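You operate a simulated robot arm through the tools that you are given. There is no shell and no other tool. Be economical: measure what you need, move in short steps, check, and stop when the job is done.

The job below is to be done with a simulated two-armed robot. You get a single attempt, and the scene is never put back.

TASK
Set the bench air to about 6 bar and top the yellow stand's shaft up into the green.
Fine: open the air lever, steady the stand as you pump, then nozzle in its holder and lever shut.
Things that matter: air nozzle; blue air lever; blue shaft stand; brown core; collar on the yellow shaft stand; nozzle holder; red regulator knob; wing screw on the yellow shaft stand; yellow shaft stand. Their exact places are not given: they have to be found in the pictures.

Only the result counts: the job must be done as asked and must still hold three seconds after the hand-in. Knocking over, shifting, dropping, spilling or breaking anything else fails it.

THE ROBOT
Two 7-joint arms with two-finger parallel grippers on one trunk, on a base that drives. Base frame: it is fixed to the floor where the robot stands at the start and does not move with it; the origin is under the middle of the robot, x ahead of it, y to its left, z up; the surface under the hand at the start is at about z = 0.85. Readings come in m, rad, newtons and seconds.
The left shoulder is at the start at [0.05, 0.168, 1.207], the right one opposite. With the tool pointing down near the work surface each hand reaches from about 0.1 to 0.66 m from the robot's upright axis, wherever it stands, measured 20 degrees to its own side. Places, roughly: blue air lever [0.7, 0, 1.2]; collar on the yellow shaft stand [0.4, 0.7, 0.9]; nozzle holder [0.6, 0.1, 0.9]; red regulator knob [0.7, -0.1, 1.1]; wing screw on the yellow shaft stand [0.4, 0.7, 1]. Payload 1.57 kg a hand.
Tool frame (each hand has its own): the origin (TCP) lies between the finger pads and is the grasp point; the fingertips stand 0.03 m ahead of it; z points along the fingers, y is the line along which they close. Largest opening 0.08 m; finger width 0.017, thickness 0.012; the body of the gripper, 0.04 by 0.082 m, starts 0.08 m behind the TCP.
Orientation is that of the tool frame in the base frame, as a unit quaternion [w, x, y, z]. With the fingers straight down and closing along the base's y, the tool's x points along the base's -x, its y along +y and its z along -z.

THE INTERFACE
- The arms move only by the tool arm_command. It takes "left_deltas", "right_deltas" or both (then of equal length, played together; a hand with none holds still); each is one flat list of numbers, 7 for each row, row after row: the shift along the tool's x, y, z in m, then the turn, a rotation vector about the tool's x, y, z in rad, then the gripper command, from -1 (shut) to 1 (fully open), values between in proportion. In form: [dx, dy, dz, rx, ry, rz, gripper, dx, dy, dz, rx, ry, rz, gripper, ...]. A call has 1 to 12 rows; each row shifts and turns the commanded pose from where the row before left it, along the tool's axes as they then stand. Rows are played at 5 a second. More than 0.05 m and 0.15 rad between two rows, or a gripper value outside its range, and nothing of the call is played. Where a pose cannot be reached the arm comes as near as it can. A force on the tool above 40 N (or 10 N above the force at the start of the call, whichever is more), or a blocked arm, ends the call early, and 0.2 s more pass. The fingers move at their own pace (about 0.045 m/s each) and stop on an object; they squeeze with about 35 N. The grip force told is the motor's: it shows also when the fingers shut on nothing. Time passes only in rows, and 0.2 s behind the last, so rows that do not move let the fingers close. It gives the time, the measured TCP pose, the force on the tool (base axes), the opening and the grip force at its end, in the units of the frame above (readings bear some noise), with the torque about the TCP (base axes, N m) and any sound that the robot's microphone picked up.
- Cameras (640 x 400 px; columns grow to the right, rows downward): "scene" is now at [0.1191, 0.0434, 1.4192]; the picture's right is [0.48, -0.88, 0.00], its down [-0.49, -0.27, -0.83] and it looks along [0.72, 0.40, -0.56] (base axes); focal length 270 px, centre (320, 200). "left" rides on the left gripper at [0.072, 0.007, -0.122] in its tool frame; the picture's right is [-0.09, 1.00, 0.00], its down [-0.84, -0.08, -0.54] and it looks along [-0.54, -0.05, 0.84] (tool axes); focal length 238 px, centre (320, 200). "right" rides on the right gripper at [0.072, -0.007, -0.122] in its tool frame; the picture's right is [0.09, 1.00, 0.00], its down [-0.84, 0.08, -0.54] and it looks along [-0.54, 0.05, 0.84] (tool axes); focal length 238 px, centre (320, 200).
- camera(camera): a new picture of that camera. The clock stands still meanwhile.
- raise_lower(by): slides the trunk up (or, below 0, down) by that many m; the arms and the scene camera ride with it, the base frame stays. It gives what a move gives, with no picture.
- drive_base(legs): drives the robot by 1 to 6 legs, each [ahead, left, turn to the left] in m, m and rad, along the robot's own axes; the way and the turn of a leg run together, so that a leg with both is an arc; at most 1.5 m and 3.142 rad a leg. The arms and the cameras ride along, it lands a little off, and it stops where it bumps. It gives what a move gives.
- aim_head(pan, tilt): turns the head with the scene camera to pan (to the left, within 1.396 rad either way) and tilt (down, from -0.506 to 1.204), counted from straight ahead of the robot. It gives what a move gives.
- probe_pixels(camera, pixels): there is no depth. For up to 12 entries [column, row, z] of the newest picture of that camera ("zoom" is the newest enlarged one), the place [x, y] in the base frame at which the ray of that pixel passes the height z, good to about 0.002 m. The clock stands still meanwhile.
- close_up(camera, box): a new picture of the part [left, top, right, bottom] of that camera's present view, enlarged. The clock stands still meanwhile.
- finish_job(): hands the job in; it is judged then, once.

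Work in short steps. Measure before you move; look again where a grasp or a placing could have gone wrong, and mend it. You have 80 turns and 62 pictures in all, those below and enlarged ones among them. Open the grippers and draw the arms clear of the work before you hand the job in, unless the task says otherwise; then end with one line.

The tools are called after "Call:" as a command line: name --argument value ..., lists and objects as JSON in quotes. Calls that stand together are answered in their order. arm_command: Moves the arms, as the interface text tells. Its arguments: {"type":"object","properties":{"left_deltas":{"type":"array","items":{"type":"number"}},"right_deltas":{"type":"array","items":{"type":"number"}}},"required":[]} The other tools are called the same way: raise_lower (by) slides the trunk up or down; drive_base (legs) drives the base; aim_head (pan, tilt) turns the head that bears the scene camera; camera (camera) takes a picture; probe_pixels (camera, pixels) gives the place at which the rays of pixels pass given heights; close_up (camera, box) takes an enlarged picture of a part of a camera's view; finish_job () hands the job in.

At the start:

```text
t: 0.0
left_tool_pos: [0.4305, 0.372, 1.0002]
left_tool_rot: [-0.001, 0.001, 1.0, 0.0]
left_contact_force: [-0.9, 0.3, -0.3]
left_torque: [0.02, 0.0, -0.01]
left_opening: 0.0797
left_gripper_force: 0.1
right_tool_pos: [0.4036, -0.075, 0.9989]
right_tool_rot: [0.0, 0.0, 1.0, 0.0]
right_contact_force: [0.2, -0.2, 0.1]
right_torque: [-0.01, -0.01, 0.0]
right_opening: 0.0801
right_gripper_force: 0.1
trunk travel left (down, up): [-0.375, 0.068]
robot x, y, heading: [0.0046, -0.0034, -0.001]
head pan, tilt: [0.504, 0.597]
```

scene: 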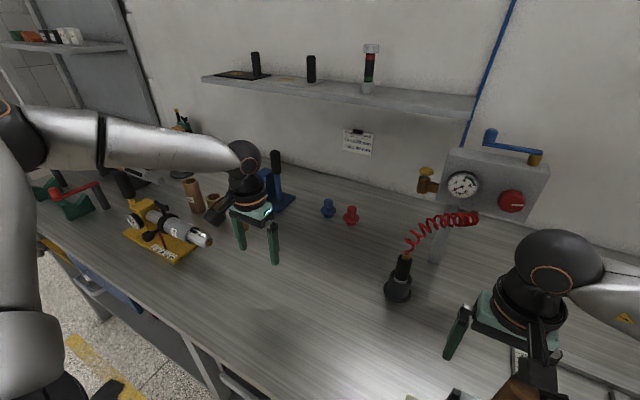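
right: 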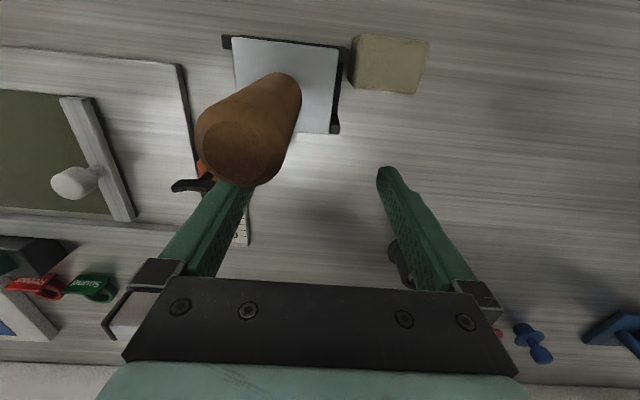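
left: 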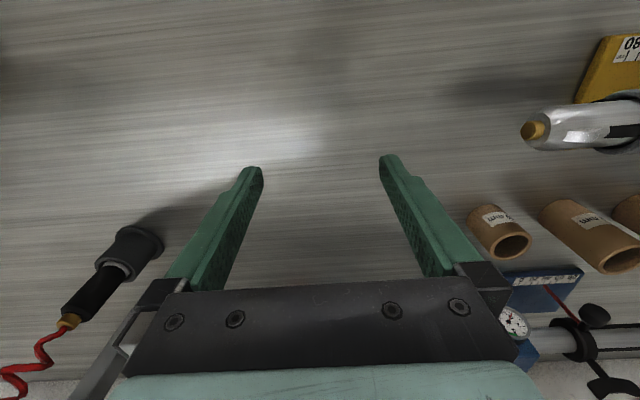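

The yellow stand is at about (160,225) in the scene view, and the regulator panel with gauge, red knob and blue lever is at about (490,175). I'll enlarge both.

Call:
close_up --camera "scene" --box '[400, 110, 580, 230]'

Call:
close_up --camera "scene" --box '[90, 160, 240, 270]'

Call:
close_up --camera "scene" --box '[320, 110, 460, 310]'

```text
3.33 times, centred on (490, 170) of scene
```

zoom: 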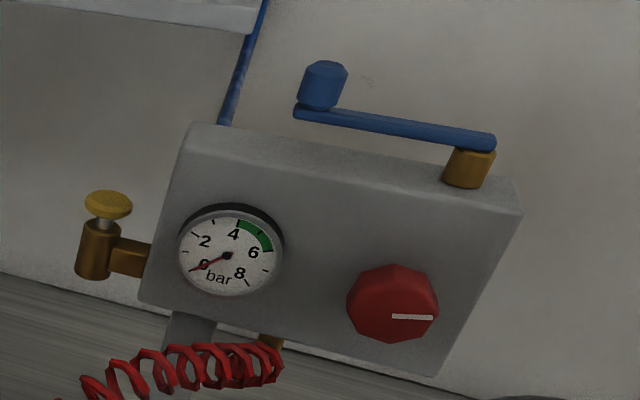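

```text
3.64 times, centred on (165, 215) of scene
```

zoom: 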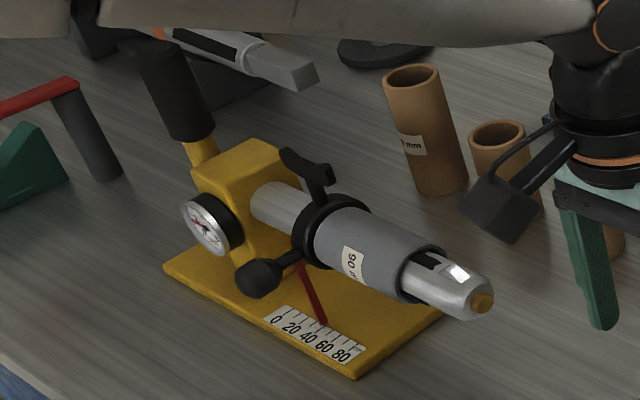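

```text
2.00 times, centred on (390, 210) of scene
```

zoom: 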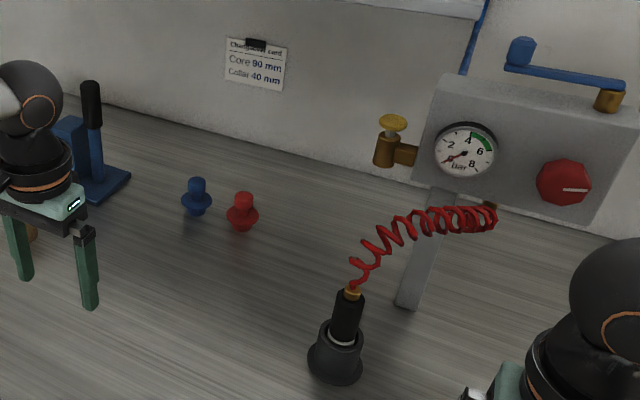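

The panel reads 0 bar and the lever is parallel to the panel, pivoting on a vertical stem. I'll aim the head at the panel to get accurate geometry.

Call:
aim_head --pan -0.05 --tilt 0.5

Call:
camera --camera "scene"

```text
t: 1.0
left_tool_pos: [0.431, 0.371, 1.0007]
left_tool_rot: [0.0, -0.001, 1.0, 0.001]
left_contact_force: [-1.1, 0.0, 0.3]
left_torque: [-0.02, -0.04, 0.0]
left_opening: 0.08
left_gripper_force: 0.2
right_tool_pos: [0.4039, -0.0746, 0.9993]
right_tool_rot: [0.0, 0.0, 1.0, 0.0]
right_contact_force: [-0.1, 1.3, -1.1]
right_torque: [0.01, 0.0, 0.0]
right_opening: 0.0801
right_gripper_force: 0.1
trunk travel left (down, up): [-0.375, 0.068]
robot x, y, heading: [0.0003, 0.0003, -0.0]
head pan, tilt: [-0.051, 0.499]
```

```text
55 pictures are left
```

scene: 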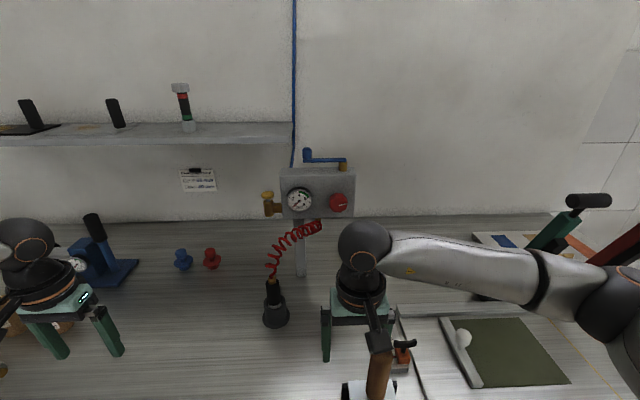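

Panel now straight ahead: knob (338,203), lever handle (307,155), stem (343,166), post foot (300,275). Probing these.

Call:
probe_pixels --camera "scene" --pixels '[[300, 276, 0.85], [338, 203, 1.1], [338, 203, 1.07], [307, 161, 1.17], [307, 161, 1.2], [343, 170, 1.15], [355, 169, 1.15], [355, 218, 1.02], [275, 322, 0.85], [272, 283, 0.95], [268, 195, 1.1]]'

Call:
close_up --camera "scene" --box '[240, 140, 380, 340]'

```text
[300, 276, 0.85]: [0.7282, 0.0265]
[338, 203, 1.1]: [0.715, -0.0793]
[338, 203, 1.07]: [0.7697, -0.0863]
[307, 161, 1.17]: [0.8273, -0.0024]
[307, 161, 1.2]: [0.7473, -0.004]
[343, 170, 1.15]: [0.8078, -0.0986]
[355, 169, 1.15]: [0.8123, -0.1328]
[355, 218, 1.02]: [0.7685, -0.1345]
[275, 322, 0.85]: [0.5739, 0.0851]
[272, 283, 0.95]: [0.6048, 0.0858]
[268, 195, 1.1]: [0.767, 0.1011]
```

```text
2.00 times, centred on (310, 240) of scene
```

zoom: 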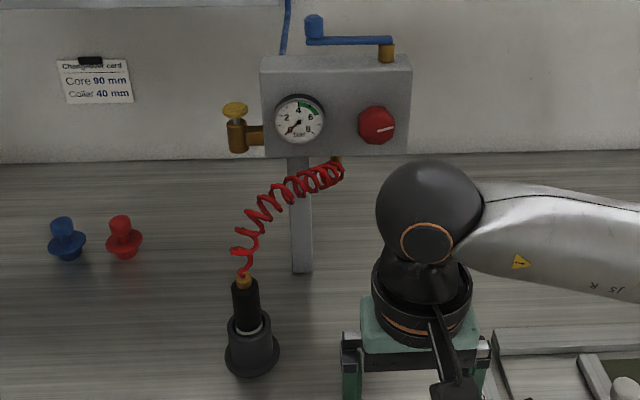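

The knob lies about (0.71,-0.08,1.1). I'll lift the right hand straight up and pitch it to point forward.

Call:
arm_command --right_deltas '[0, 0, -0.05, 0, 0, 0, 0.5, 0, 0, -0.05, 0, 0, 0, 0.5, 0, 0, -0.04, 0, 0, 0, 0.5, 0, 0, 0, 0, -0.15, 0, 0.5, 0, 0, 0, 0, -0.15, 0, 0.5, 0, 0, 0, 0, -0.15, 0, 0.5, 0, 0, 0, 0, -0.15, 0, 0.5, 0, 0, 0, 0, -0.15, 0, 0.5, 0, 0, 0, 0, -0.15, 0, 0.5]'

Call:
arm_command --right_deltas '[0, 0, 0, 0, -0.15, 0, 0.5, 0, 0, 0, 0, -0.15, 0, 0.5, 0, 0, 0, 0, -0.15, 0, 0.5, 0, 0, 0, 0, -0.15, 0, 0.5, 0, 0, 0, 0, -0.0708, 0, 0.5, 0, 0, 0, 0, 0, 0, 0.5]'

Call:
camera --camera "right"

Call:
camera --camera "scene"

```text
t: 3.0
left_tool_pos: [0.4306, 0.3721, 0.9996]
left_tool_rot: [0.0, 0.0, 1.0, -0.001]
left_contact_force: [-0.6, 0.2, 0.2]
left_torque: [0.03, 0.01, -0.01]
left_opening: 0.08
left_gripper_force: 0.0
right_tool_pos: [0.4041, -0.0739, 1.1404]
right_tool_rot: [0.436, 0.0, 0.9, 0.001]
right_contact_force: [0.9, 0.7, 0.7]
right_torque: [0.0, 0.0, 0.02]
right_opening: 0.0601
right_gripper_force: 0.1
trunk travel left (down, up): [-0.375, 0.068]
robot x, y, heading: [0.0018, -0.0021, -0.001]
head pan, tilt: [-0.051, 0.499]
```

```text
t: 4.4
left_tool_pos: [0.4306, 0.3728, 1.0]
left_tool_rot: [-0.001, 0.0, 1.0, 0.0]
left_contact_force: [-0.3, 0.5, 0.5]
left_torque: [-0.01, 0.0, -0.02]
left_opening: 0.0798
left_gripper_force: 0.1
right_tool_pos: [0.405, -0.0742, 1.1405]
right_tool_rot: [0.708, 0.002, 0.706, -0.001]
right_contact_force: [0.2, -0.2, -0.1]
right_torque: [0.0, -0.03, -0.02]
right_opening: 0.0601
right_gripper_force: 0.1
trunk travel left (down, up): [-0.375, 0.068]
robot x, y, heading: [0.0013, 0.0014, -0.001]
head pan, tilt: [-0.051, 0.499]
```

```text
53 pictures are left
```

right: 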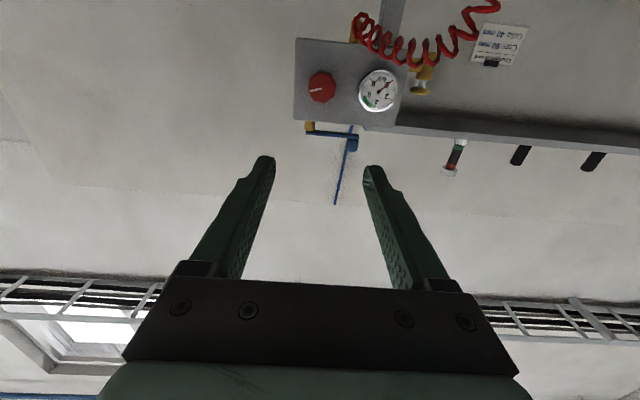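

```text
52 pictures are left
```

scene: 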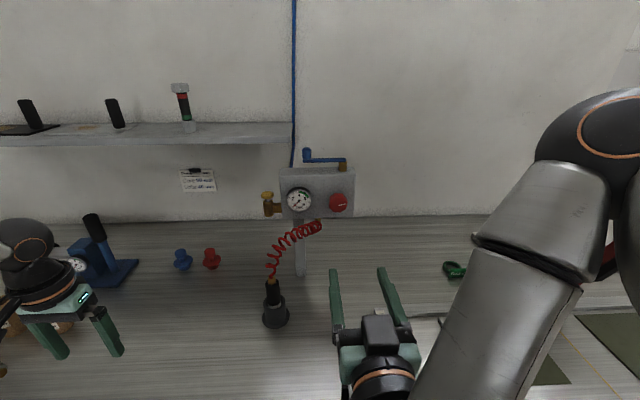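

Both cameras now see the panel; the knob is at (321,87) in the right view. I'll use probes to triangulate knob, lever handle and stem against the scene rays.

Call:
probe_pixels --camera "right" --pixels '[[321, 87, 1.11], [321, 87, 1.12], [352, 145, 1.19], [352, 145, 1.21], [352, 145, 1.23], [310, 127, 1.18], [310, 127, 1.2], [295, 125, 1.16], [295, 125, 1.18]]'

Call:
probe_pixels --camera "scene" --pixels '[[338, 203, 1.11], [338, 203, 1.12], [307, 154, 1.19], [307, 154, 1.21], [307, 154, 1.23], [343, 166, 1.18], [343, 166, 1.2], [355, 169, 1.16], [355, 169, 1.18]]'

Call:
close_up --camera "right" --box '[280, 10, 440, 170]'

```text
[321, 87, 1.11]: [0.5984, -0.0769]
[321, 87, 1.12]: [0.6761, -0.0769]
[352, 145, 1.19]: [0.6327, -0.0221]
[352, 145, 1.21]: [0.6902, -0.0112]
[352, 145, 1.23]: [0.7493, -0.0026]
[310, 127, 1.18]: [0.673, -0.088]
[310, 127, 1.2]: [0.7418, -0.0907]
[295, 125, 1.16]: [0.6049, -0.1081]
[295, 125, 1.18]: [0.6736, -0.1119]
```

```text
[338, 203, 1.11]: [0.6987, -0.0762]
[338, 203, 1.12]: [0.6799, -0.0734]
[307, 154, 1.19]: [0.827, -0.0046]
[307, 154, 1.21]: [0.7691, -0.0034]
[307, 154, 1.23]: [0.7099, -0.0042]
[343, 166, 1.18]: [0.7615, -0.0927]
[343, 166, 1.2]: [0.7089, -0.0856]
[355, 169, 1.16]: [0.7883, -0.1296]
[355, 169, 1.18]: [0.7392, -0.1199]
```

```text
2.50 times, centred on (360, 90) of right
```

zoom: 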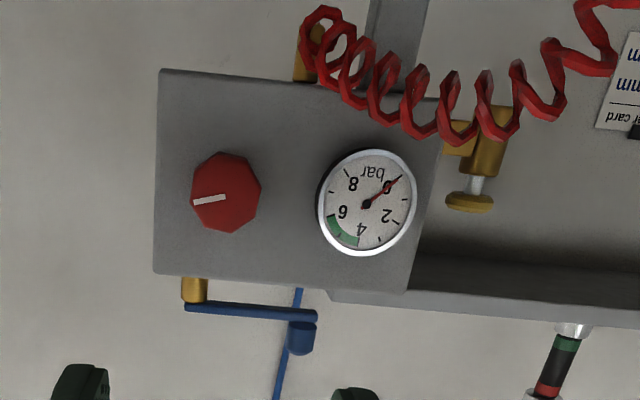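

Estimates: knob ≈(0.677,-0.075,1.12), lever handle ≈(0.73,-0.004,1.225), stem ≈(0.723,-0.088). Moving the right hand in front of the lever handle, then checking.

Call:
arm_command --right_deltas '[-0.018, 0.014, 0.043, 0, 0, 0, 0.5, -0.018, 0.014, 0.043, 0, 0, 0, 0.5, -0.018, 0.014, 0.043, 0, 0, 0, 0.5, -0.018, 0.014, 0.043, 0, 0, 0, 0.5, -0.018, 0.014, 0.043, 0, 0, 0, 0.5, 0, 0, 0, 0, 0, 0, 0.5]'

Call:
camera --camera "right"

Call:
close_up --camera "scene" --box '[240, 120, 400, 220]'

```text
t: 5.8
left_tool_pos: [0.4304, 0.3732, 1.0008]
left_tool_rot: [0.0, 0.001, 1.0, 0.0]
left_contact_force: [-0.3, 0.9, -0.9]
left_torque: [0.0, 0.0, -0.01]
left_opening: 0.08
left_gripper_force: 0.1
right_tool_pos: [0.6203, -0.0058, 1.231]
right_tool_rot: [0.706, 0.0, 0.708, 0.0]
right_contact_force: [0.3, 0.9, -0.5]
right_torque: [0.03, -0.01, 0.02]
right_opening: 0.06
right_gripper_force: 0.1
trunk travel left (down, up): [-0.375, 0.068]
robot x, y, heading: [-0.0021, -0.0015, 0.006]
head pan, tilt: [-0.051, 0.499]
```

```text
50 pictures are left
```

right: 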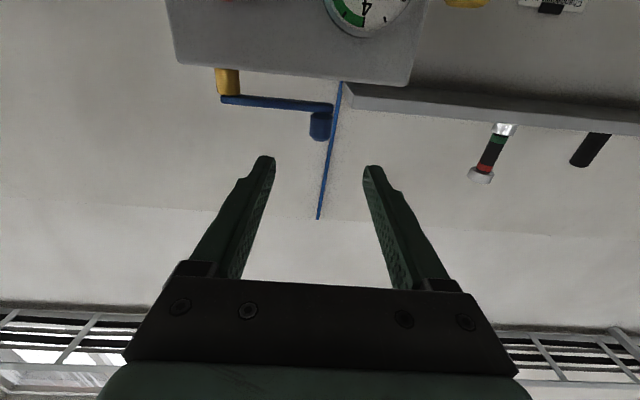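

```text
4.00 times, centred on (320, 170) of scene
```

zoom: 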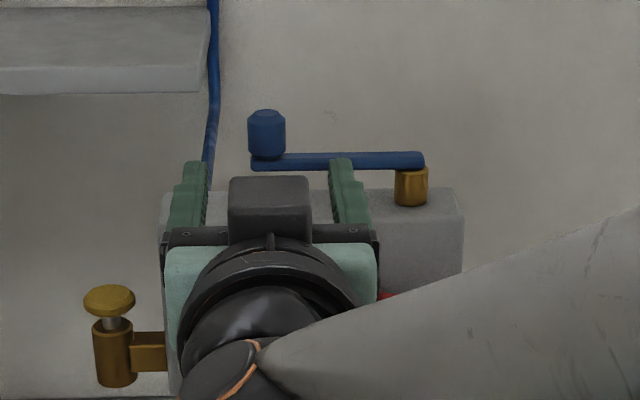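

Handle centre at (321,126) in the right view, consistent with (0.73,-0.006,1.223). Advancing and gripping it.

Call:
arm_command --right_deltas '[0.002, 0, 0.036, 0, 0, 0, 0.5, 0.002, 0, 0.036, 0, 0, 0, 0.5, 0, 0, 0.036, 0, 0, 0, 0.5, 0, 0, 0, 0, 0, 0, 0.5, 0, 0, 0, 0, 0, 0, -1, 0, 0, 0, 0, 0, 0, -1, 0, 0, 0, 0, 0, 0, -1, 0, 0, 0, 0, 0, 0, -1]'

Call:
close_up --camera "scene" --box '[240, 120, 400, 220]'

```text
t: 7.6
left_tool_pos: [0.4307, 0.3714, 0.9994]
left_tool_rot: [0.0, 0.001, 1.0, -0.001]
left_contact_force: [-0.3, -0.1, -0.6]
left_torque: [0.03, -0.01, -0.04]
left_opening: 0.08
left_gripper_force: 0.1
right_tool_pos: [0.7255, -0.0043, 1.2242]
right_tool_rot: [0.706, 0.0, 0.708, 0.0]
right_contact_force: [-0.2, 1.1, -1.3]
right_torque: [0.24, -0.04, 0.04]
right_opening: 0.0215
right_gripper_force: 28.5
trunk travel left (down, up): [-0.375, 0.068]
robot x, y, heading: [0.0003, -0.0012, 0.002]
head pan, tilt: [-0.051, 0.499]
```

```text
4.00 times, centred on (320, 170) of scene
```

zoom: 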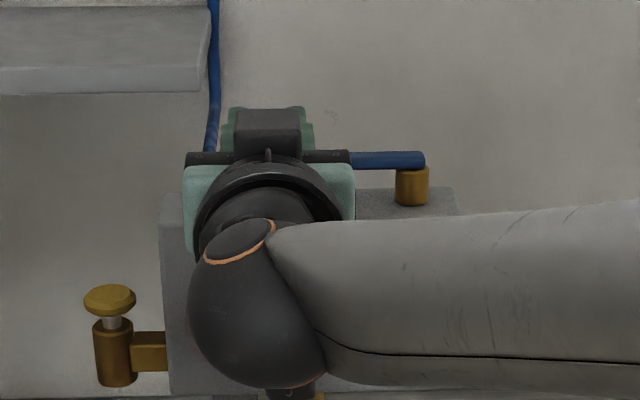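

Grip holds (0.0215 m). Trying the first 15° of swing towards the robot, to check the direction.

Call:
arm_command --right_deltas '[0, -0.0007, -0.011, 0, 0, 0, -1, 0, -0.0022, -0.0108, 0, 0, 0, -1]'

```text
t: 8.2
left_tool_pos: [0.4306, 0.3727, 1.0002]
left_tool_rot: [0.0, 0.001, 1.0, 0.0]
left_contact_force: [0.1, 0.8, 0.3]
left_torque: [-0.02, -0.01, 0.03]
left_opening: 0.08
left_gripper_force: 0.1
right_tool_pos: [0.704, -0.0065, 1.2246]
right_tool_rot: [0.706, -0.001, 0.708, 0.001]
right_contact_force: [3.9, 2.0, -1.6]
right_torque: [0.0, -0.11, 0.34]
right_opening: 0.0213
right_gripper_force: 34.9
trunk travel left (down, up): [-0.375, 0.068]
robot x, y, heading: [0.0022, -0.0012, -0.002]
head pan, tilt: [-0.051, 0.499]
```

It swings with only ~4 N. Continuing the arc to 90°.

Call:
arm_command --right_deltas '[0, -0.0035, -0.0104, 0, 0, 0, -1, 0, -0.0049, -0.0099, 0, 0, 0, -1, 0, -0.0061, -0.0091, 0, 0, 0, -1, 0, -0.0072, -0.0083, 0, 0, 0, -1, 0, -0.0083, -0.0072, 0, 0, 0, -1, 0, -0.0091, -0.0061, 0, 0, 0, -1, 0, -0.0099, -0.0049, 0, 0, 0, -1, 0, -0.0104, -0.0035, 0, 0, 0, -1, 0, -0.0108, -0.0021, 0, 0, 0, -1, 0, -0.011, -0.0007, 0, 0, 0, -1, 0, 0, 0, 0, 0, 0, -1]'

Call:
close_up --camera "scene" --box '[240, 120, 400, 220]'

Call:
camera --camera "right"

```text
t: 10.6
left_tool_pos: [0.4292, 0.3719, 0.999]
left_tool_rot: [0.0, 0.0, 1.0, -0.001]
left_contact_force: [-0.4, 0.7, -0.8]
left_torque: [0.0, -0.01, 0.01]
left_opening: 0.0799
left_gripper_force: 0.0
right_tool_pos: [0.642, -0.0891, 1.2248]
right_tool_rot: [0.707, 0.001, 0.708, -0.001]
right_contact_force: [-9.6, 6.9, -8.5]
right_torque: [0.61, 0.13, 0.03]
right_opening: 0.0208
right_gripper_force: 34.2
trunk travel left (down, up): [-0.375, 0.068]
robot x, y, heading: [-0.0003, -0.0013, -0.006]
head pan, tilt: [-0.051, 0.499]
```

```text
4.00 times, centred on (320, 170) of scene
```

zoom: 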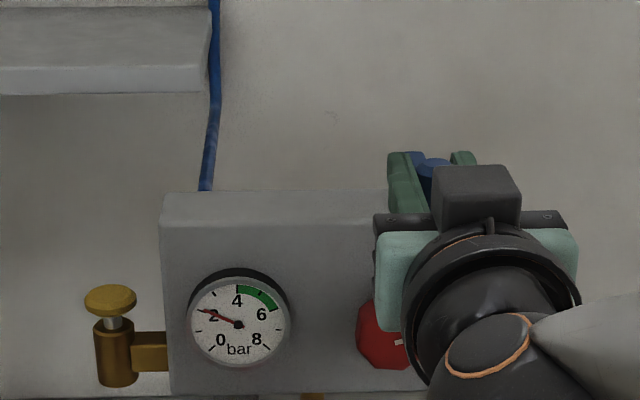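

```text
46 pictures are left
```

right: 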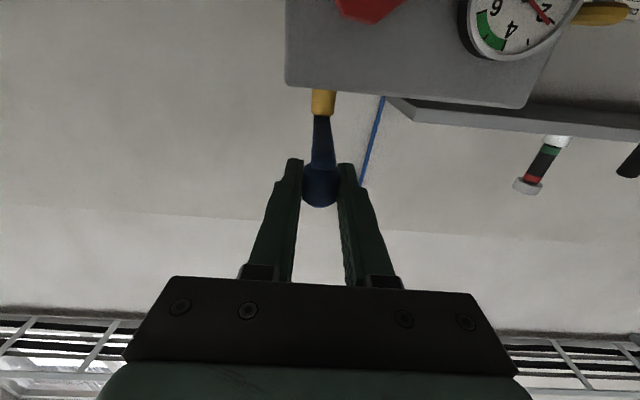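

The lever is open and the bench gauge reads about 2 bar. I release the handle, back away, and line up with the red knob.

Call:
arm_command --right_deltas '[0, 0, 0, 0, 0, 0, 0, 0, 0, 0, 0, 0, 0, 0.3, 0, 0, 0, 0, 0, 0, 0.6, 0, 0, -0.05, 0, 0, 0, 0.6, 0, 0, -0.05, 0, 0, 0, 0.6, 0.035, 0.004, 0, 0, 0, 0, 0.6, 0.035, 0.005, 0, 0, 0, 0, 0.6, 0.035, 0.005, 0, 0, 0, 0, 0.6, 0, 0, 0, 0, 0, 0, 0.6]'

Call:
close_up --camera "scene" --box '[240, 120, 400, 220]'

Call:
camera --camera "right"

```text
t: 12.6
left_tool_pos: [0.4302, 0.3716, 1.0004]
left_tool_rot: [0.0, 0.0, 1.0, 0.0]
left_contact_force: [-0.6, -0.4, 0.0]
left_torque: [-0.02, 0.0, 0.02]
left_opening: 0.0801
left_gripper_force: 0.0
right_tool_pos: [0.5423, -0.0743, 1.1204]
right_tool_rot: [0.707, 0.001, 0.707, 0.0]
right_contact_force: [0.3, -0.2, 0.2]
right_torque: [-0.01, 0.02, 0.0]
right_opening: 0.0639
right_gripper_force: 0.0
trunk travel left (down, up): [-0.375, 0.068]
robot x, y, heading: [-0.0012, 0.0015, 0.001]
head pan, tilt: [-0.051, 0.499]
```

```text
4.00 times, centred on (320, 170) of scene
```

zoom: 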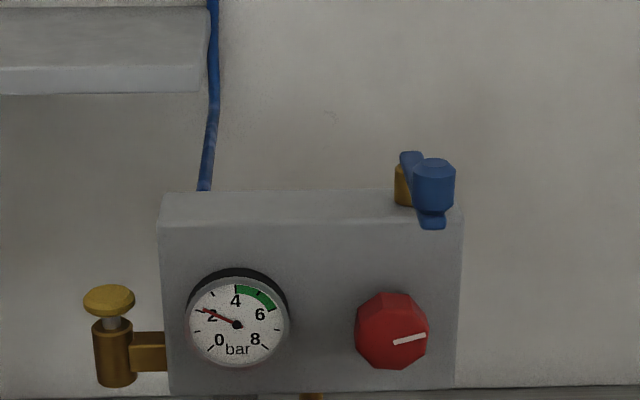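

```text
44 pictures are left
```

right: 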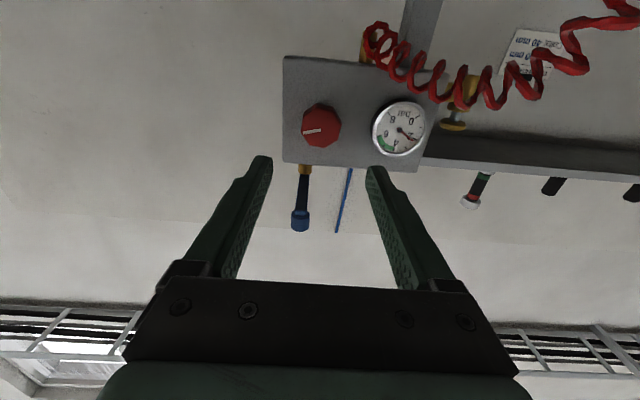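

Knob centred at (321,125) in the right view. Advancing, gripping the knob and then trying a small clockwise turn.

Call:
arm_command --right_deltas '[0, 0, 0.04, 0, 0, 0, 0.6, 0, 0, 0.04, 0, 0, 0, 0.6, 0, 0, 0.038, 0, 0, 0, 0.6, 0, 0, 0, 0, 0, 0, 0.6, 0, 0, 0, 0, 0, 0, -1, 0, 0, 0, 0, 0, 0, -1, 0, 0, 0, 0, 0, 0, -1, 0, 0, 0, 0, 0, 0, -1]'

Call:
arm_command --right_deltas '[0, 0, 0, 0, 0, 0.1, -1, 0, 0, 0, 0, 0, 0.1, -1, 0, 0, 0, 0, 0, 0.1, -1]'

Call:
close_up --camera "scene" --box '[240, 120, 400, 220]'

```text
t: 14.4
left_tool_pos: [0.4299, 0.3702, 1.0005]
left_tool_rot: [0.001, 0.0, 1.0, 0.001]
left_contact_force: [1.0, -0.5, 0.6]
left_torque: [-0.01, -0.01, 0.02]
left_opening: 0.0801
left_gripper_force: 0.1
right_tool_pos: [0.6599, -0.0728, 1.1258]
right_tool_rot: [0.706, 0.005, 0.708, -0.003]
right_contact_force: [-1.6, -16.4, -0.2]
right_torque: [-0.14, 0.07, -0.99]
right_opening: 0.0415
right_gripper_force: 37.9
right hand out of reach, approached as far as the arm can: row 3
trunk travel left (down, up): [-0.375, 0.068]
robot x, y, heading: [-0.0005, 0.0006, 0.004]
head pan, tilt: [-0.051, 0.499]
```

```text
t: 15.2
left_tool_pos: [0.4296, 0.3689, 1.0017]
left_tool_rot: [0.001, 0.001, 1.0, 0.001]
left_contact_force: [0.0, -0.6, -0.1]
left_torque: [0.03, -0.01, 0.05]
left_opening: 0.08
left_gripper_force: 0.1
right_tool_pos: [0.6585, -0.0754, 1.1256]
right_tool_rot: [0.698, 0.113, 0.7, 0.102]
right_contact_force: [-8.8, -26.3, -0.2]
right_torque: [-0.17, 0.49, -0.27]
right_opening: 0.0415
right_gripper_force: 45.0
trunk travel left (down, up): [-0.375, 0.068]
robot x, y, heading: [-0.0028, 0.0015, -0.01]
head pan, tilt: [-0.051, 0.499]
```

```text
4.00 times, centred on (320, 170) of scene
```

zoom: 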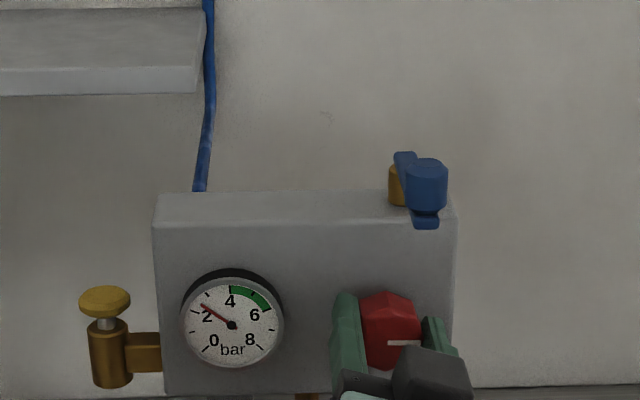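

A clockwise turn of 0.3 rad raised the gauge from about 2.0 to 2.4. I continue clockwise with a small sideways correction for the -26 N load.

Call:
arm_command --right_deltas '[0, -0.003, 0, 0, 0, 0.12, -1, 0, 0, 0, 0, 0, 0.14, -1, 0, 0, 0, 0, 0, 0.14, -1, 0, 0, 0, 0, 0, 0.14, -1, 0, 0, 0, 0, 0, 0.14, -1, 0, 0, 0, 0, 0, 0.14, -1, 0, 0, 0, 0, 0, 0.14, -1, 0, 0, 0, 0, 0, 0, -1]'

Call:
close_up --camera "scene" --box '[240, 120, 400, 220]'

```text
t: 17.0
left_tool_pos: [0.4317, 0.369, 1.0017]
left_tool_rot: [0.002, 0.0, 1.0, 0.002]
left_contact_force: [0.1, 0.9, -0.8]
left_torque: [-0.01, -0.02, -0.03]
left_opening: 0.0799
left_gripper_force: 0.0
right_tool_pos: [0.6594, -0.0787, 1.1223]
right_tool_rot: [0.57, 0.428, 0.571, 0.408]
right_contact_force: [-17.3, -31.8, -14.2]
right_torque: [-0.12, 0.83, -0.42]
right_opening: 0.0413
right_gripper_force: 44.7
right hand out of reach, approached as far as the arm can: row 1
trunk travel left (down, up): [-0.375, 0.068]
robot x, y, heading: [-0.0029, 0.0009, -0.001]
head pan, tilt: [-0.051, 0.499]
```

```text
4.00 times, centred on (320, 170) of scene
```

zoom: 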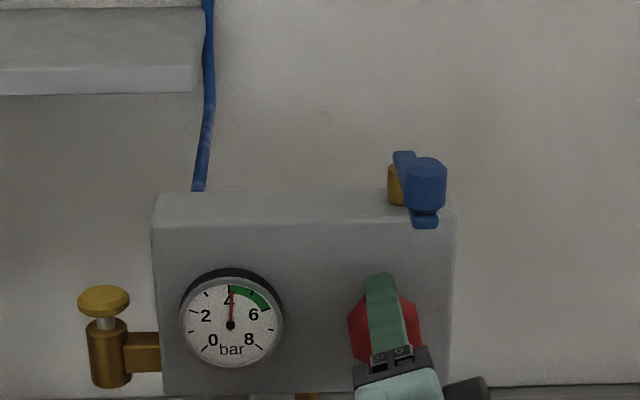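

The gauge is at about 4.05 bar. I release to shed the side load, roll the hand back by about 1.2 rad and look before regripping.

Call:
arm_command --right_deltas '[0, 0, 0, 0, 0, 0, 0.3, 0, 0, 0, 0, 0, 0, 0.6, 0, 0, -0.025, 0, 0, 0, 0.6, 0, 0, -0.025, 0, 0, -0.15, 0.6, 0, 0, 0, 0, 0, -0.15, 0.6, 0, 0, 0, 0, 0, -0.15, 0.6, 0, 0, 0, 0, 0, -0.15, 0.6, 0, 0, 0, 0, 0, -0.15, 0.6, 0, 0, 0, 0, 0, -0.15, 0.6, 0, 0, 0, 0, 0, -0.15, 0.6, 0, 0, 0, 0, 0, -0.15, 0.6, 0, 0, 0, 0, 0, 0, 0.6]'

Call:
camera --camera "right"

```text
t: 19.6
left_tool_pos: [0.4306, 0.3715, 0.9996]
left_tool_rot: [0.0, 0.0, 1.0, 0.0]
left_contact_force: [-0.2, 0.6, -0.3]
left_torque: [-0.01, -0.01, -0.02]
left_opening: 0.0801
left_gripper_force: 0.0
right_tool_pos: [0.6096, -0.0699, 1.1256]
right_tool_rot: [0.706, 0.02, 0.707, 0.021]
right_contact_force: [-0.8, -1.2, 0.4]
right_torque: [-0.01, 0.0, -0.03]
right_opening: 0.0641
right_gripper_force: 0.0
trunk travel left (down, up): [-0.375, 0.068]
robot x, y, heading: [0.0015, -0.0002, -0.002]
head pan, tilt: [-0.051, 0.499]
```

```text
41 pictures are left
```

right: 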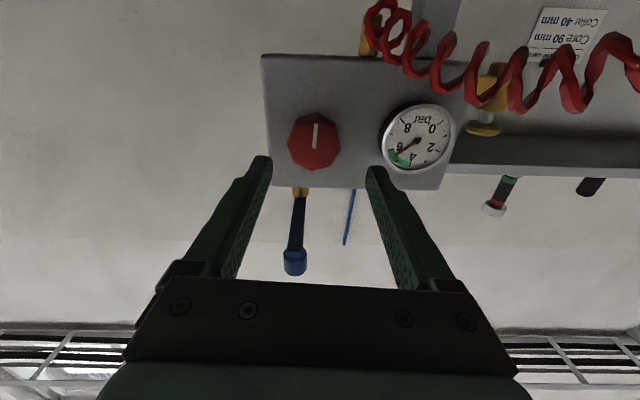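

The knob at (315,142) works out to about (0.68,-0.077,1.120), so the hand is off by ~6 mm in y and z. I'll check the gauge again in the scene view.

Call:
close_up --camera "scene" --box '[270, 170, 366, 230]'

```text
6.67 times, centred on (318, 200) of scene
```

zoom: 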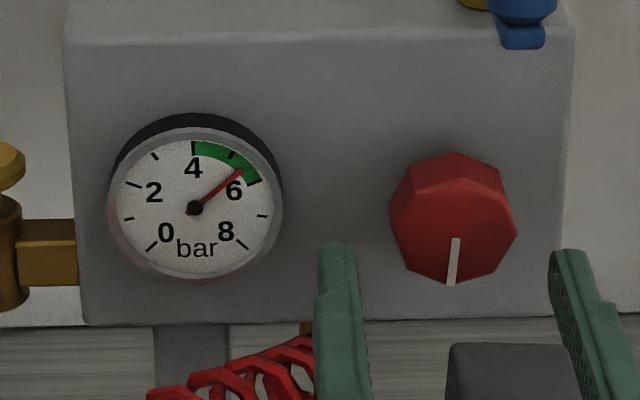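

The gauge lags; it now shows about 5.5. I recentre, regrip, turn clockwise ~0.18 rad, and wait for it to settle.

Call:
arm_command --right_deltas '[0.005, -0.006, 0.02, 0, 0, 0, 0.6, 0, 0, 0.025, 0, 0, 0, 0.6, 0, 0, 0, 0, 0, 0, -1, 0, 0, 0, 0, 0, 0, -1, 0, 0, 0, 0, 0, 0, -1, 0, 0, 0, 0, 0, 0.09, -1, 0, 0, 0, 0, 0, 0.09, -1, 0, 0, 0, 0, 0, 0, -1, 0, 0, 0, 0, 0, 0, -1, 0, 0, 0, 0, 0, 0, -1, 0, 0, 0, 0, 0, 0, -1, 0, 0, 0, 0, 0, 0, -1]'

Call:
close_up --camera "scene" --box '[270, 170, 366, 230]'

```text
t: 22.2
left_tool_pos: [0.4297, 0.3691, 1.0016]
left_tool_rot: [-0.001, 0.0, 1.0, 0.002]
left_contact_force: [0.1, -0.2, 0.0]
left_torque: [-0.01, 0.01, 0.0]
left_opening: 0.08
left_gripper_force: 0.0
right_tool_pos: [0.6552, -0.0739, 1.1236]
right_tool_rot: [0.7, 0.092, 0.703, 0.081]
right_contact_force: [-2.3, -23.2, -1.8]
right_torque: [-0.07, -0.05, -0.71]
right_opening: 0.0407
right_gripper_force: 45.1
right hand out of reach, approached as far as the arm can: row 1, 2
trunk travel left (down, up): [-0.375, 0.068]
robot x, y, heading: [0.0034, 0.0022, -0.0]
head pan, tilt: [-0.051, 0.499]
```

```text
6.67 times, centred on (318, 200) of scene
```

zoom: 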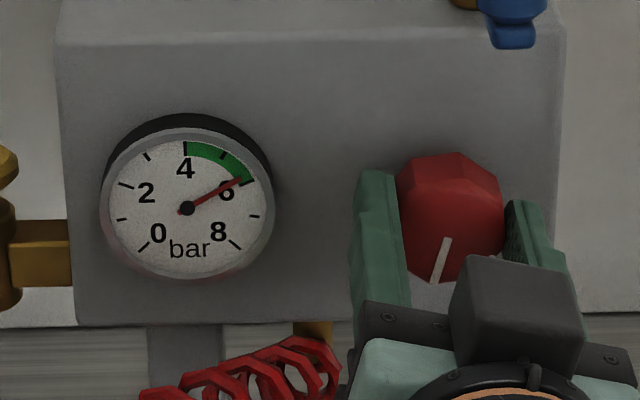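

Needle now sits at about 5.9, effectively on the 6 mark. Releasing, backing off and verifying.

Call:
arm_command --right_deltas '[0, 0, 0, 0, 0, 0, 0.2, 0, 0, 0, 0, 0, 0, 0.6, 0, 0, -0.03, 0, 0, 0, 0.6, 0, 0, -0.05, 0, 0, -0.12, 0.6, 0, 0, -0.05, 0, 0, -0.12, 0.6, 0, 0, -0.03, 0, 0, 0, 0.6, 0, 0, 0, 0, 0, 0, 0.6]'

Call:
close_up --camera "scene" --box '[270, 170, 366, 230]'

Call:
camera --camera "scene"

```text
t: 23.8
left_tool_pos: [0.4304, 0.3723, 0.9996]
left_tool_rot: [0.0, 0.0, 1.0, 0.0]
left_contact_force: [0.1, 0.0, -0.3]
left_torque: [0.01, 0.0, 0.05]
left_opening: 0.0799
left_gripper_force: 0.0
right_tool_pos: [0.4925, -0.0688, 1.1223]
right_tool_rot: [0.706, 0.0, 0.708, 0.0]
right_contact_force: [0.5, 1.9, -0.2]
right_torque: [0.08, 0.04, -0.13]
right_opening: 0.0641
right_gripper_force: 0.0
trunk travel left (down, up): [-0.375, 0.068]
robot x, y, heading: [-0.0011, -0.004, 0.002]
head pan, tilt: [-0.051, 0.499]
```

```text
6.67 times, centred on (318, 200) of scene
```

zoom: 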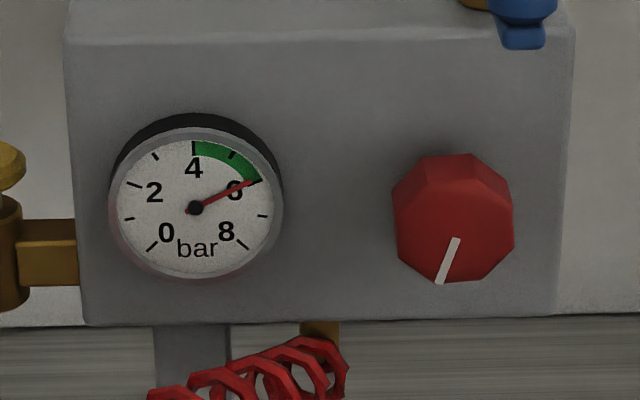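

```text
37 pictures are left
```

scene: 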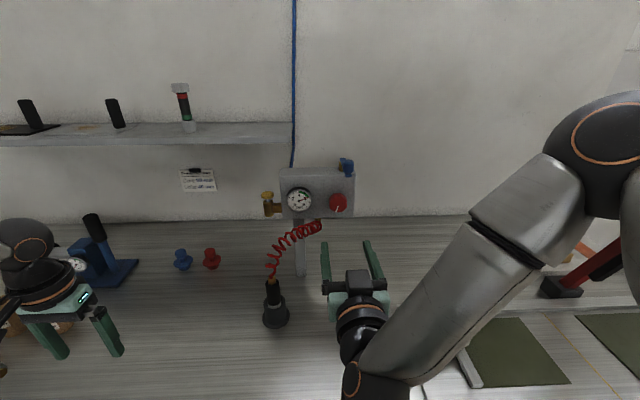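

Bench air is set at 6.0. Next I'll look at the yellow stand by panning the head to it.

Call:
aim_head --pan 0.95 --tilt 0.6

Call:
close_up --camera "scene" --box '[160, 80, 480, 280]'

```text
t: 25.0
left_tool_pos: [0.4299, 0.3719, 1.0014]
left_tool_rot: [0.0, 0.0, 1.0, 0.0]
left_contact_force: [0.7, 0.7, 0.8]
left_torque: [0.03, -0.01, 0.0]
left_opening: 0.0802
left_gripper_force: 0.0
right_tool_pos: [0.4916, -0.0695, 1.1215]
right_tool_rot: [0.707, 0.001, 0.708, 0.0]
right_contact_force: [0.5, 0.9, -0.1]
right_torque: [0.07, 0.03, -0.11]
right_opening: 0.0639
right_gripper_force: 0.0
trunk travel left (down, up): [-0.375, 0.068]
robot x, y, heading: [0.0007, 0.0036, 0.001]
head pan, tilt: [0.949, 0.6]
```

```text
2.00 times, centred on (320, 180) of scene
```

zoom: 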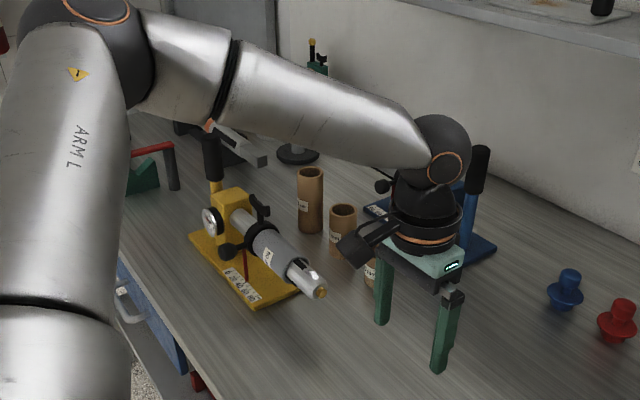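

Valve tip at (321,292), plate corners (250,306), (302,291), (190,237), black grip (211,160) in this zoom. Probing.

Call:
probe_pixels --camera "zoom" --pixels '[[252, 306, 0.85], [302, 291, 0.85], [190, 238, 0.85], [321, 292, 0.91], [321, 292, 0.93], [321, 292, 0.95], [240, 222, 0.91], [240, 222, 0.95], [217, 200, 0.97], [211, 145, 1.03], [211, 145, 1.0], [211, 218, 0.95]]'

Call:
close_up --camera "scene" --box '[240, 135, 340, 240]'

```text
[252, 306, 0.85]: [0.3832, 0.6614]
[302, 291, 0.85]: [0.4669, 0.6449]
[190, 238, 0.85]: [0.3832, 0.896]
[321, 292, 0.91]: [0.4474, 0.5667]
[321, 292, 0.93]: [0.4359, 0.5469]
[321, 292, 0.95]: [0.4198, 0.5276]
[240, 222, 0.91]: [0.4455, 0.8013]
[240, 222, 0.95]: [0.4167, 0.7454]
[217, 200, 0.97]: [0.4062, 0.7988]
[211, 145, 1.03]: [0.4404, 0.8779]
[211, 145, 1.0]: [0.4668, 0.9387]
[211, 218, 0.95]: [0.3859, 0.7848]
```

```text
3.81 times, centred on (290, 188) of scene
```

zoom: 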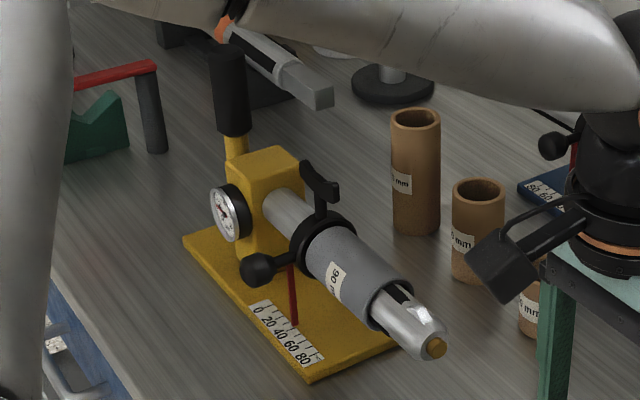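

The shaft runs along -y, with its brass tip near (0.436,0.547,0.93) and the grip near (0.44,0.88,1.0). Now I'll look at the nozzle and holder up close.

Call:
aim_head --pan 0.15 --tilt 0.75

Call:
close_up --camera "scene" --box '[240, 110, 400, 250]'

Call:
probe_pixels --camera "zoom" --pixels '[[320, 200, 0.85], [320, 200, 1.0]]'

```text
t: 26.2
left_tool_pos: [0.4308, 0.3713, 0.9998]
left_tool_rot: [0.0, 0.0, 1.0, 0.0]
left_contact_force: [0.3, -0.8, 0.9]
left_torque: [0.04, 0.02, 0.0]
left_opening: 0.0801
left_gripper_force: 0.1
right_tool_pos: [0.4922, -0.0702, 1.1244]
right_tool_rot: [0.706, 0.001, 0.708, -0.001]
right_contact_force: [-0.5, 0.9, 0.3]
right_torque: [0.06, -0.02, -0.13]
right_opening: 0.0642
right_gripper_force: 0.0
trunk travel left (down, up): [-0.375, 0.068]
robot x, y, heading: [-0.0009, -0.0024, -0.004]
head pan, tilt: [0.15, 0.75]
```

```text
2.86 times, centred on (320, 180) of scene
```

zoom: 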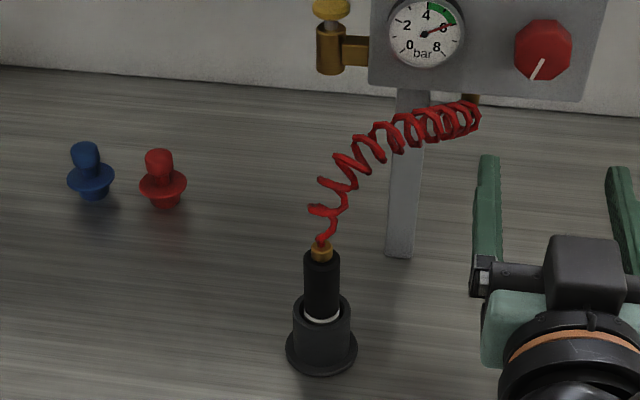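

```text
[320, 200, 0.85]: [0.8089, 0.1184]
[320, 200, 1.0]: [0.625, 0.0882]
```

Holder base ring spans (287–357, ~352); nozzle body from (322,315) up to (320,252). Probing these for position and height.

Call:
probe_pixels --camera "zoom" --pixels '[[287, 352, 0.855], [357, 352, 0.855], [321, 376, 0.85], [321, 301, 0.91], [321, 301, 0.9], [322, 318, 0.9], [322, 318, 0.91], [321, 258, 0.94], [321, 258, 0.95], [321, 258, 0.96], [304, 280, 0.93], [340, 280, 0.93]]'

```text
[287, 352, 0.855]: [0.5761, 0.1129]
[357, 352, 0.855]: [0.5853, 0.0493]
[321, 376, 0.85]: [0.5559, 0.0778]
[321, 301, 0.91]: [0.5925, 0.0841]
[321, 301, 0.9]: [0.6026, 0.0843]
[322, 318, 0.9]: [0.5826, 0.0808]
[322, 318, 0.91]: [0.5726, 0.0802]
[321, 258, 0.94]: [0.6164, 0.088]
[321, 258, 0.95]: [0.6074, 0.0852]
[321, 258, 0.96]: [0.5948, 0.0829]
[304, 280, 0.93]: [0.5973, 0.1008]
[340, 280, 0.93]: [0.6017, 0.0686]
```

Nozzle axis ≈(0.588,0.081), body z≈0.915–0.965. I'll grip it with the tool pitched 40° below horizontal; going to a pre-grasp point 0.12 m back, and raising the left arm at the same time.

Call:
arm_command --right_deltas '[0.025, 0.038, 0, 0, 0, 0, 0.3, 0.025, 0.038, 0, 0, 0, 0, 0.3, 0.025, 0.038, 0, 0, 0, 0, 0.3, 0.025, 0.038, 0, 0, 0, 0, 0.3, 0, 0, 0, 0, 0.14, 0, 0.3, 0, 0, 0, 0, 0.14, 0, 0.3, 0, 0, 0, 0, 0.14, 0, 0.3, 0, 0, 0, 0, 0.14, 0, 0.3, 0, 0, 0, 0, 0.138, 0, 0.3, 0, 0, 0, 0, 0, 0, 0.3]' --left_deltas '[0, 0, -0.05, 0, 0, 0, 1, 0, 0, -0.05, 0, 0, 0, 1, 0, 0, -0.05, 0, 0, 0, 1, 0, 0, -0.05, 0, 0, 0, 1, 0, 0, 0, 0, 0, 0, 1, 0, 0, 0, 0, 0, 0, 1, 0, 0, 0, 0, 0, 0, 1, 0, 0, 0, 0, 0, 0, 1, 0, 0, 0, 0, 0, 0, 1, 0, 0, 0, 0, 0, 0, 1]'

Call:
camera --camera "right"

Call:
close_up --camera "scene" --box '[240, 110, 400, 250]'

```text
t: 28.4
left_tool_pos: [0.4285, 0.3697, 1.1992]
left_tool_rot: [0.0, 0.0, 1.0, 0.001]
left_contact_force: [0.0, -0.5, 0.6]
left_torque: [0.0, 0.01, 0.0]
left_opening: 0.0799
left_gripper_force: 0.0
right_tool_pos: [0.4925, 0.0848, 1.0246]
right_tool_rot: [0.421, 0.0, 0.907, 0.001]
right_contact_force: [0.1, 0.5, 0.1]
right_torque: [-0.01, -0.01, -0.01]
right_opening: 0.0522
right_gripper_force: 0.0
trunk travel left (down, up): [-0.375, 0.068]
robot x, y, heading: [-0.004, -0.0009, 0.003]
head pan, tilt: [0.15, 0.75]
```

```text
33 pictures are left
```

right: 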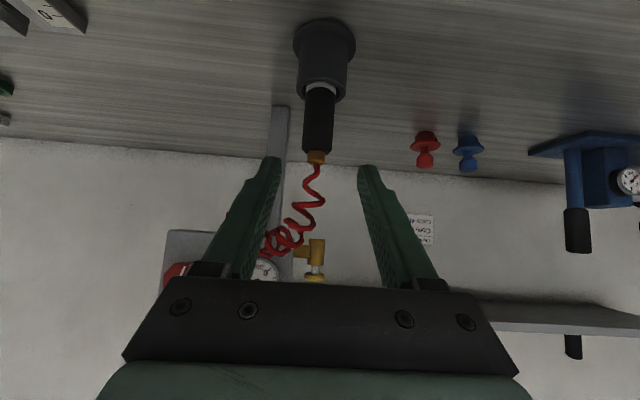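

```text
2.86 times, centred on (320, 180) of scene
```

zoom: 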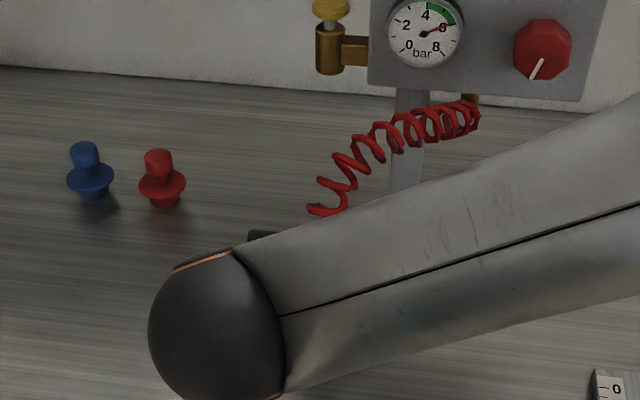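

Nozzle visible in the right view: body (318,120), top (316,152), white ring (320,88). Probing for a second-viewpoint check.

Call:
probe_pixels --camera "right" --pixels '[[317, 150, 0.96], [317, 150, 0.97], [318, 120, 0.93], [318, 120, 0.94], [318, 120, 0.95], [320, 88, 0.9], [320, 88, 0.91], [320, 88, 0.92], [324, 45, 0.85], [324, 45, 0.86]]'

```text
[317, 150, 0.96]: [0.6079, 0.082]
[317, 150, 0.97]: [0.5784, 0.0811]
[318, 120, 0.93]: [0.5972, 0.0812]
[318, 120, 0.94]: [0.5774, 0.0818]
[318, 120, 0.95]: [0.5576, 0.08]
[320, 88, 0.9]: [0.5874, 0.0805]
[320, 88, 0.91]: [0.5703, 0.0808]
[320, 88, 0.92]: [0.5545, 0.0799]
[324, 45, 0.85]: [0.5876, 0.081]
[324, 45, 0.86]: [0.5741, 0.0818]
```

Axis confirmed at (0.588,0.081). Advancing 0.124 m along the tool, then closing on the nozzle.

Call:
arm_command --right_deltas '[0, -0.003, 0.031, 0, 0, 0, 0.3, 0, 0, 0.031, 0, 0, 0, 0.3, 0, 0, 0.031, 0, 0, 0, 0.3, 0, 0, 0.031, 0, 0, 0, 0.3, 0, 0, 0, 0, 0, 0, 0.3, 0, 0, 0, 0, 0, 0, -1, 0, 0, 0, 0, 0, 0, -1, 0, 0, 0, 0, 0, 0, -1, 0, 0, 0, 0, 0, 0, -1]'

Call:
camera --camera "right"

```text
t: 30.4
left_tool_pos: [0.4285, 0.3699, 1.1983]
left_tool_rot: [-0.001, 0.0, 1.0, 0.0]
left_contact_force: [-0.7, 0.3, -0.6]
left_torque: [0.01, 0.03, -0.02]
left_opening: 0.0802
left_gripper_force: 0.1
right_tool_pos: [0.589, 0.0794, 0.9439]
right_tool_rot: [0.422, 0.0, 0.907, 0.0]
right_contact_force: [-0.3, 0.6, 0.1]
right_torque: [0.01, 0.01, 0.01]
right_opening: 0.0302
right_gripper_force: 34.9
trunk travel left (down, up): [-0.375, 0.068]
robot x, y, heading: [0.0009, 0.0, 0.002]
head pan, tilt: [0.15, 0.75]
```

```text
31 pictures are left
```

right: 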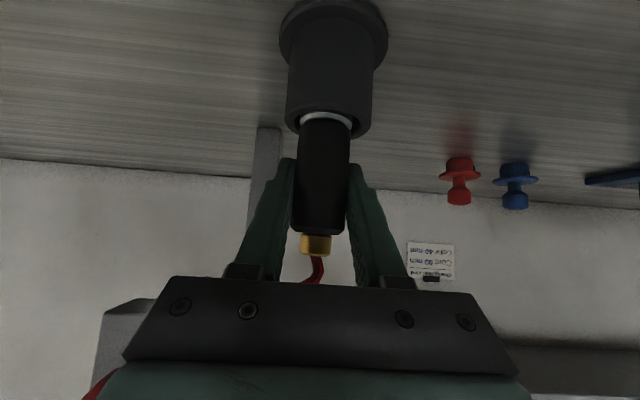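

Nozzle is gripped (0.030 m). Lifting straight up 0.12 m out of the holder.

Call:
arm_command --right_deltas '[-0.023, 0, -0.0193, 0, 0, 0, -1, -0.023, 0, -0.0193, 0, 0, 0, -1, -0.023, 0, -0.0193, 0, 0, 0, -1, -0.023, 0, -0.0193, 0, 0, 0, -1, 0, 0, 0, 0, 0, 0, -1]'

Call:
camera --camera "right"

Call:
camera --camera "scene"

```text
t: 31.6
left_tool_pos: [0.4289, 0.3699, 1.1977]
left_tool_rot: [-0.001, 0.001, 1.0, 0.0]
left_contact_force: [0.3, -0.9, 0.5]
left_torque: [0.01, -0.01, 0.02]
left_opening: 0.0798
left_gripper_force: 0.0
right_tool_pos: [0.5877, 0.0789, 1.065]
right_tool_rot: [0.422, 0.0, 0.907, 0.0]
right_contact_force: [-0.2, 0.3, -1.4]
right_torque: [0.01, -0.02, -0.02]
right_opening: 0.03
right_gripper_force: 34.8
trunk travel left (down, up): [-0.375, 0.068]
robot x, y, heading: [0.0001, 0.0011, 0.003]
head pan, tilt: [0.15, 0.75]
```

```text
30 pictures are left
```

right: 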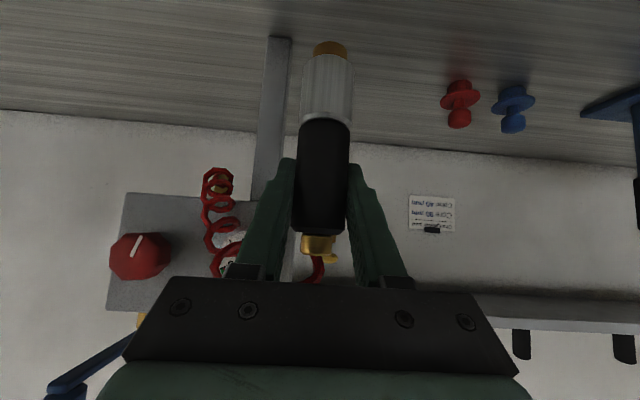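

```text
29 pictures are left
```

scene: 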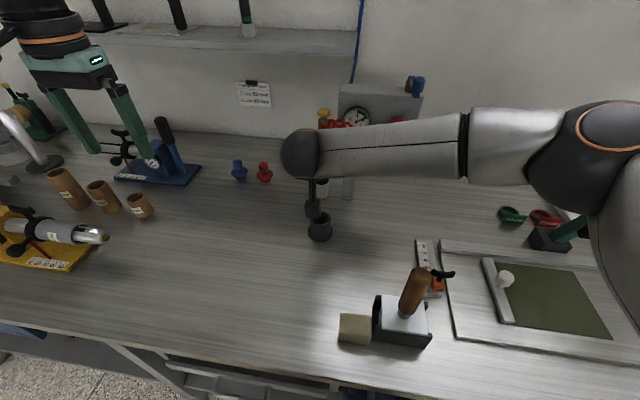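

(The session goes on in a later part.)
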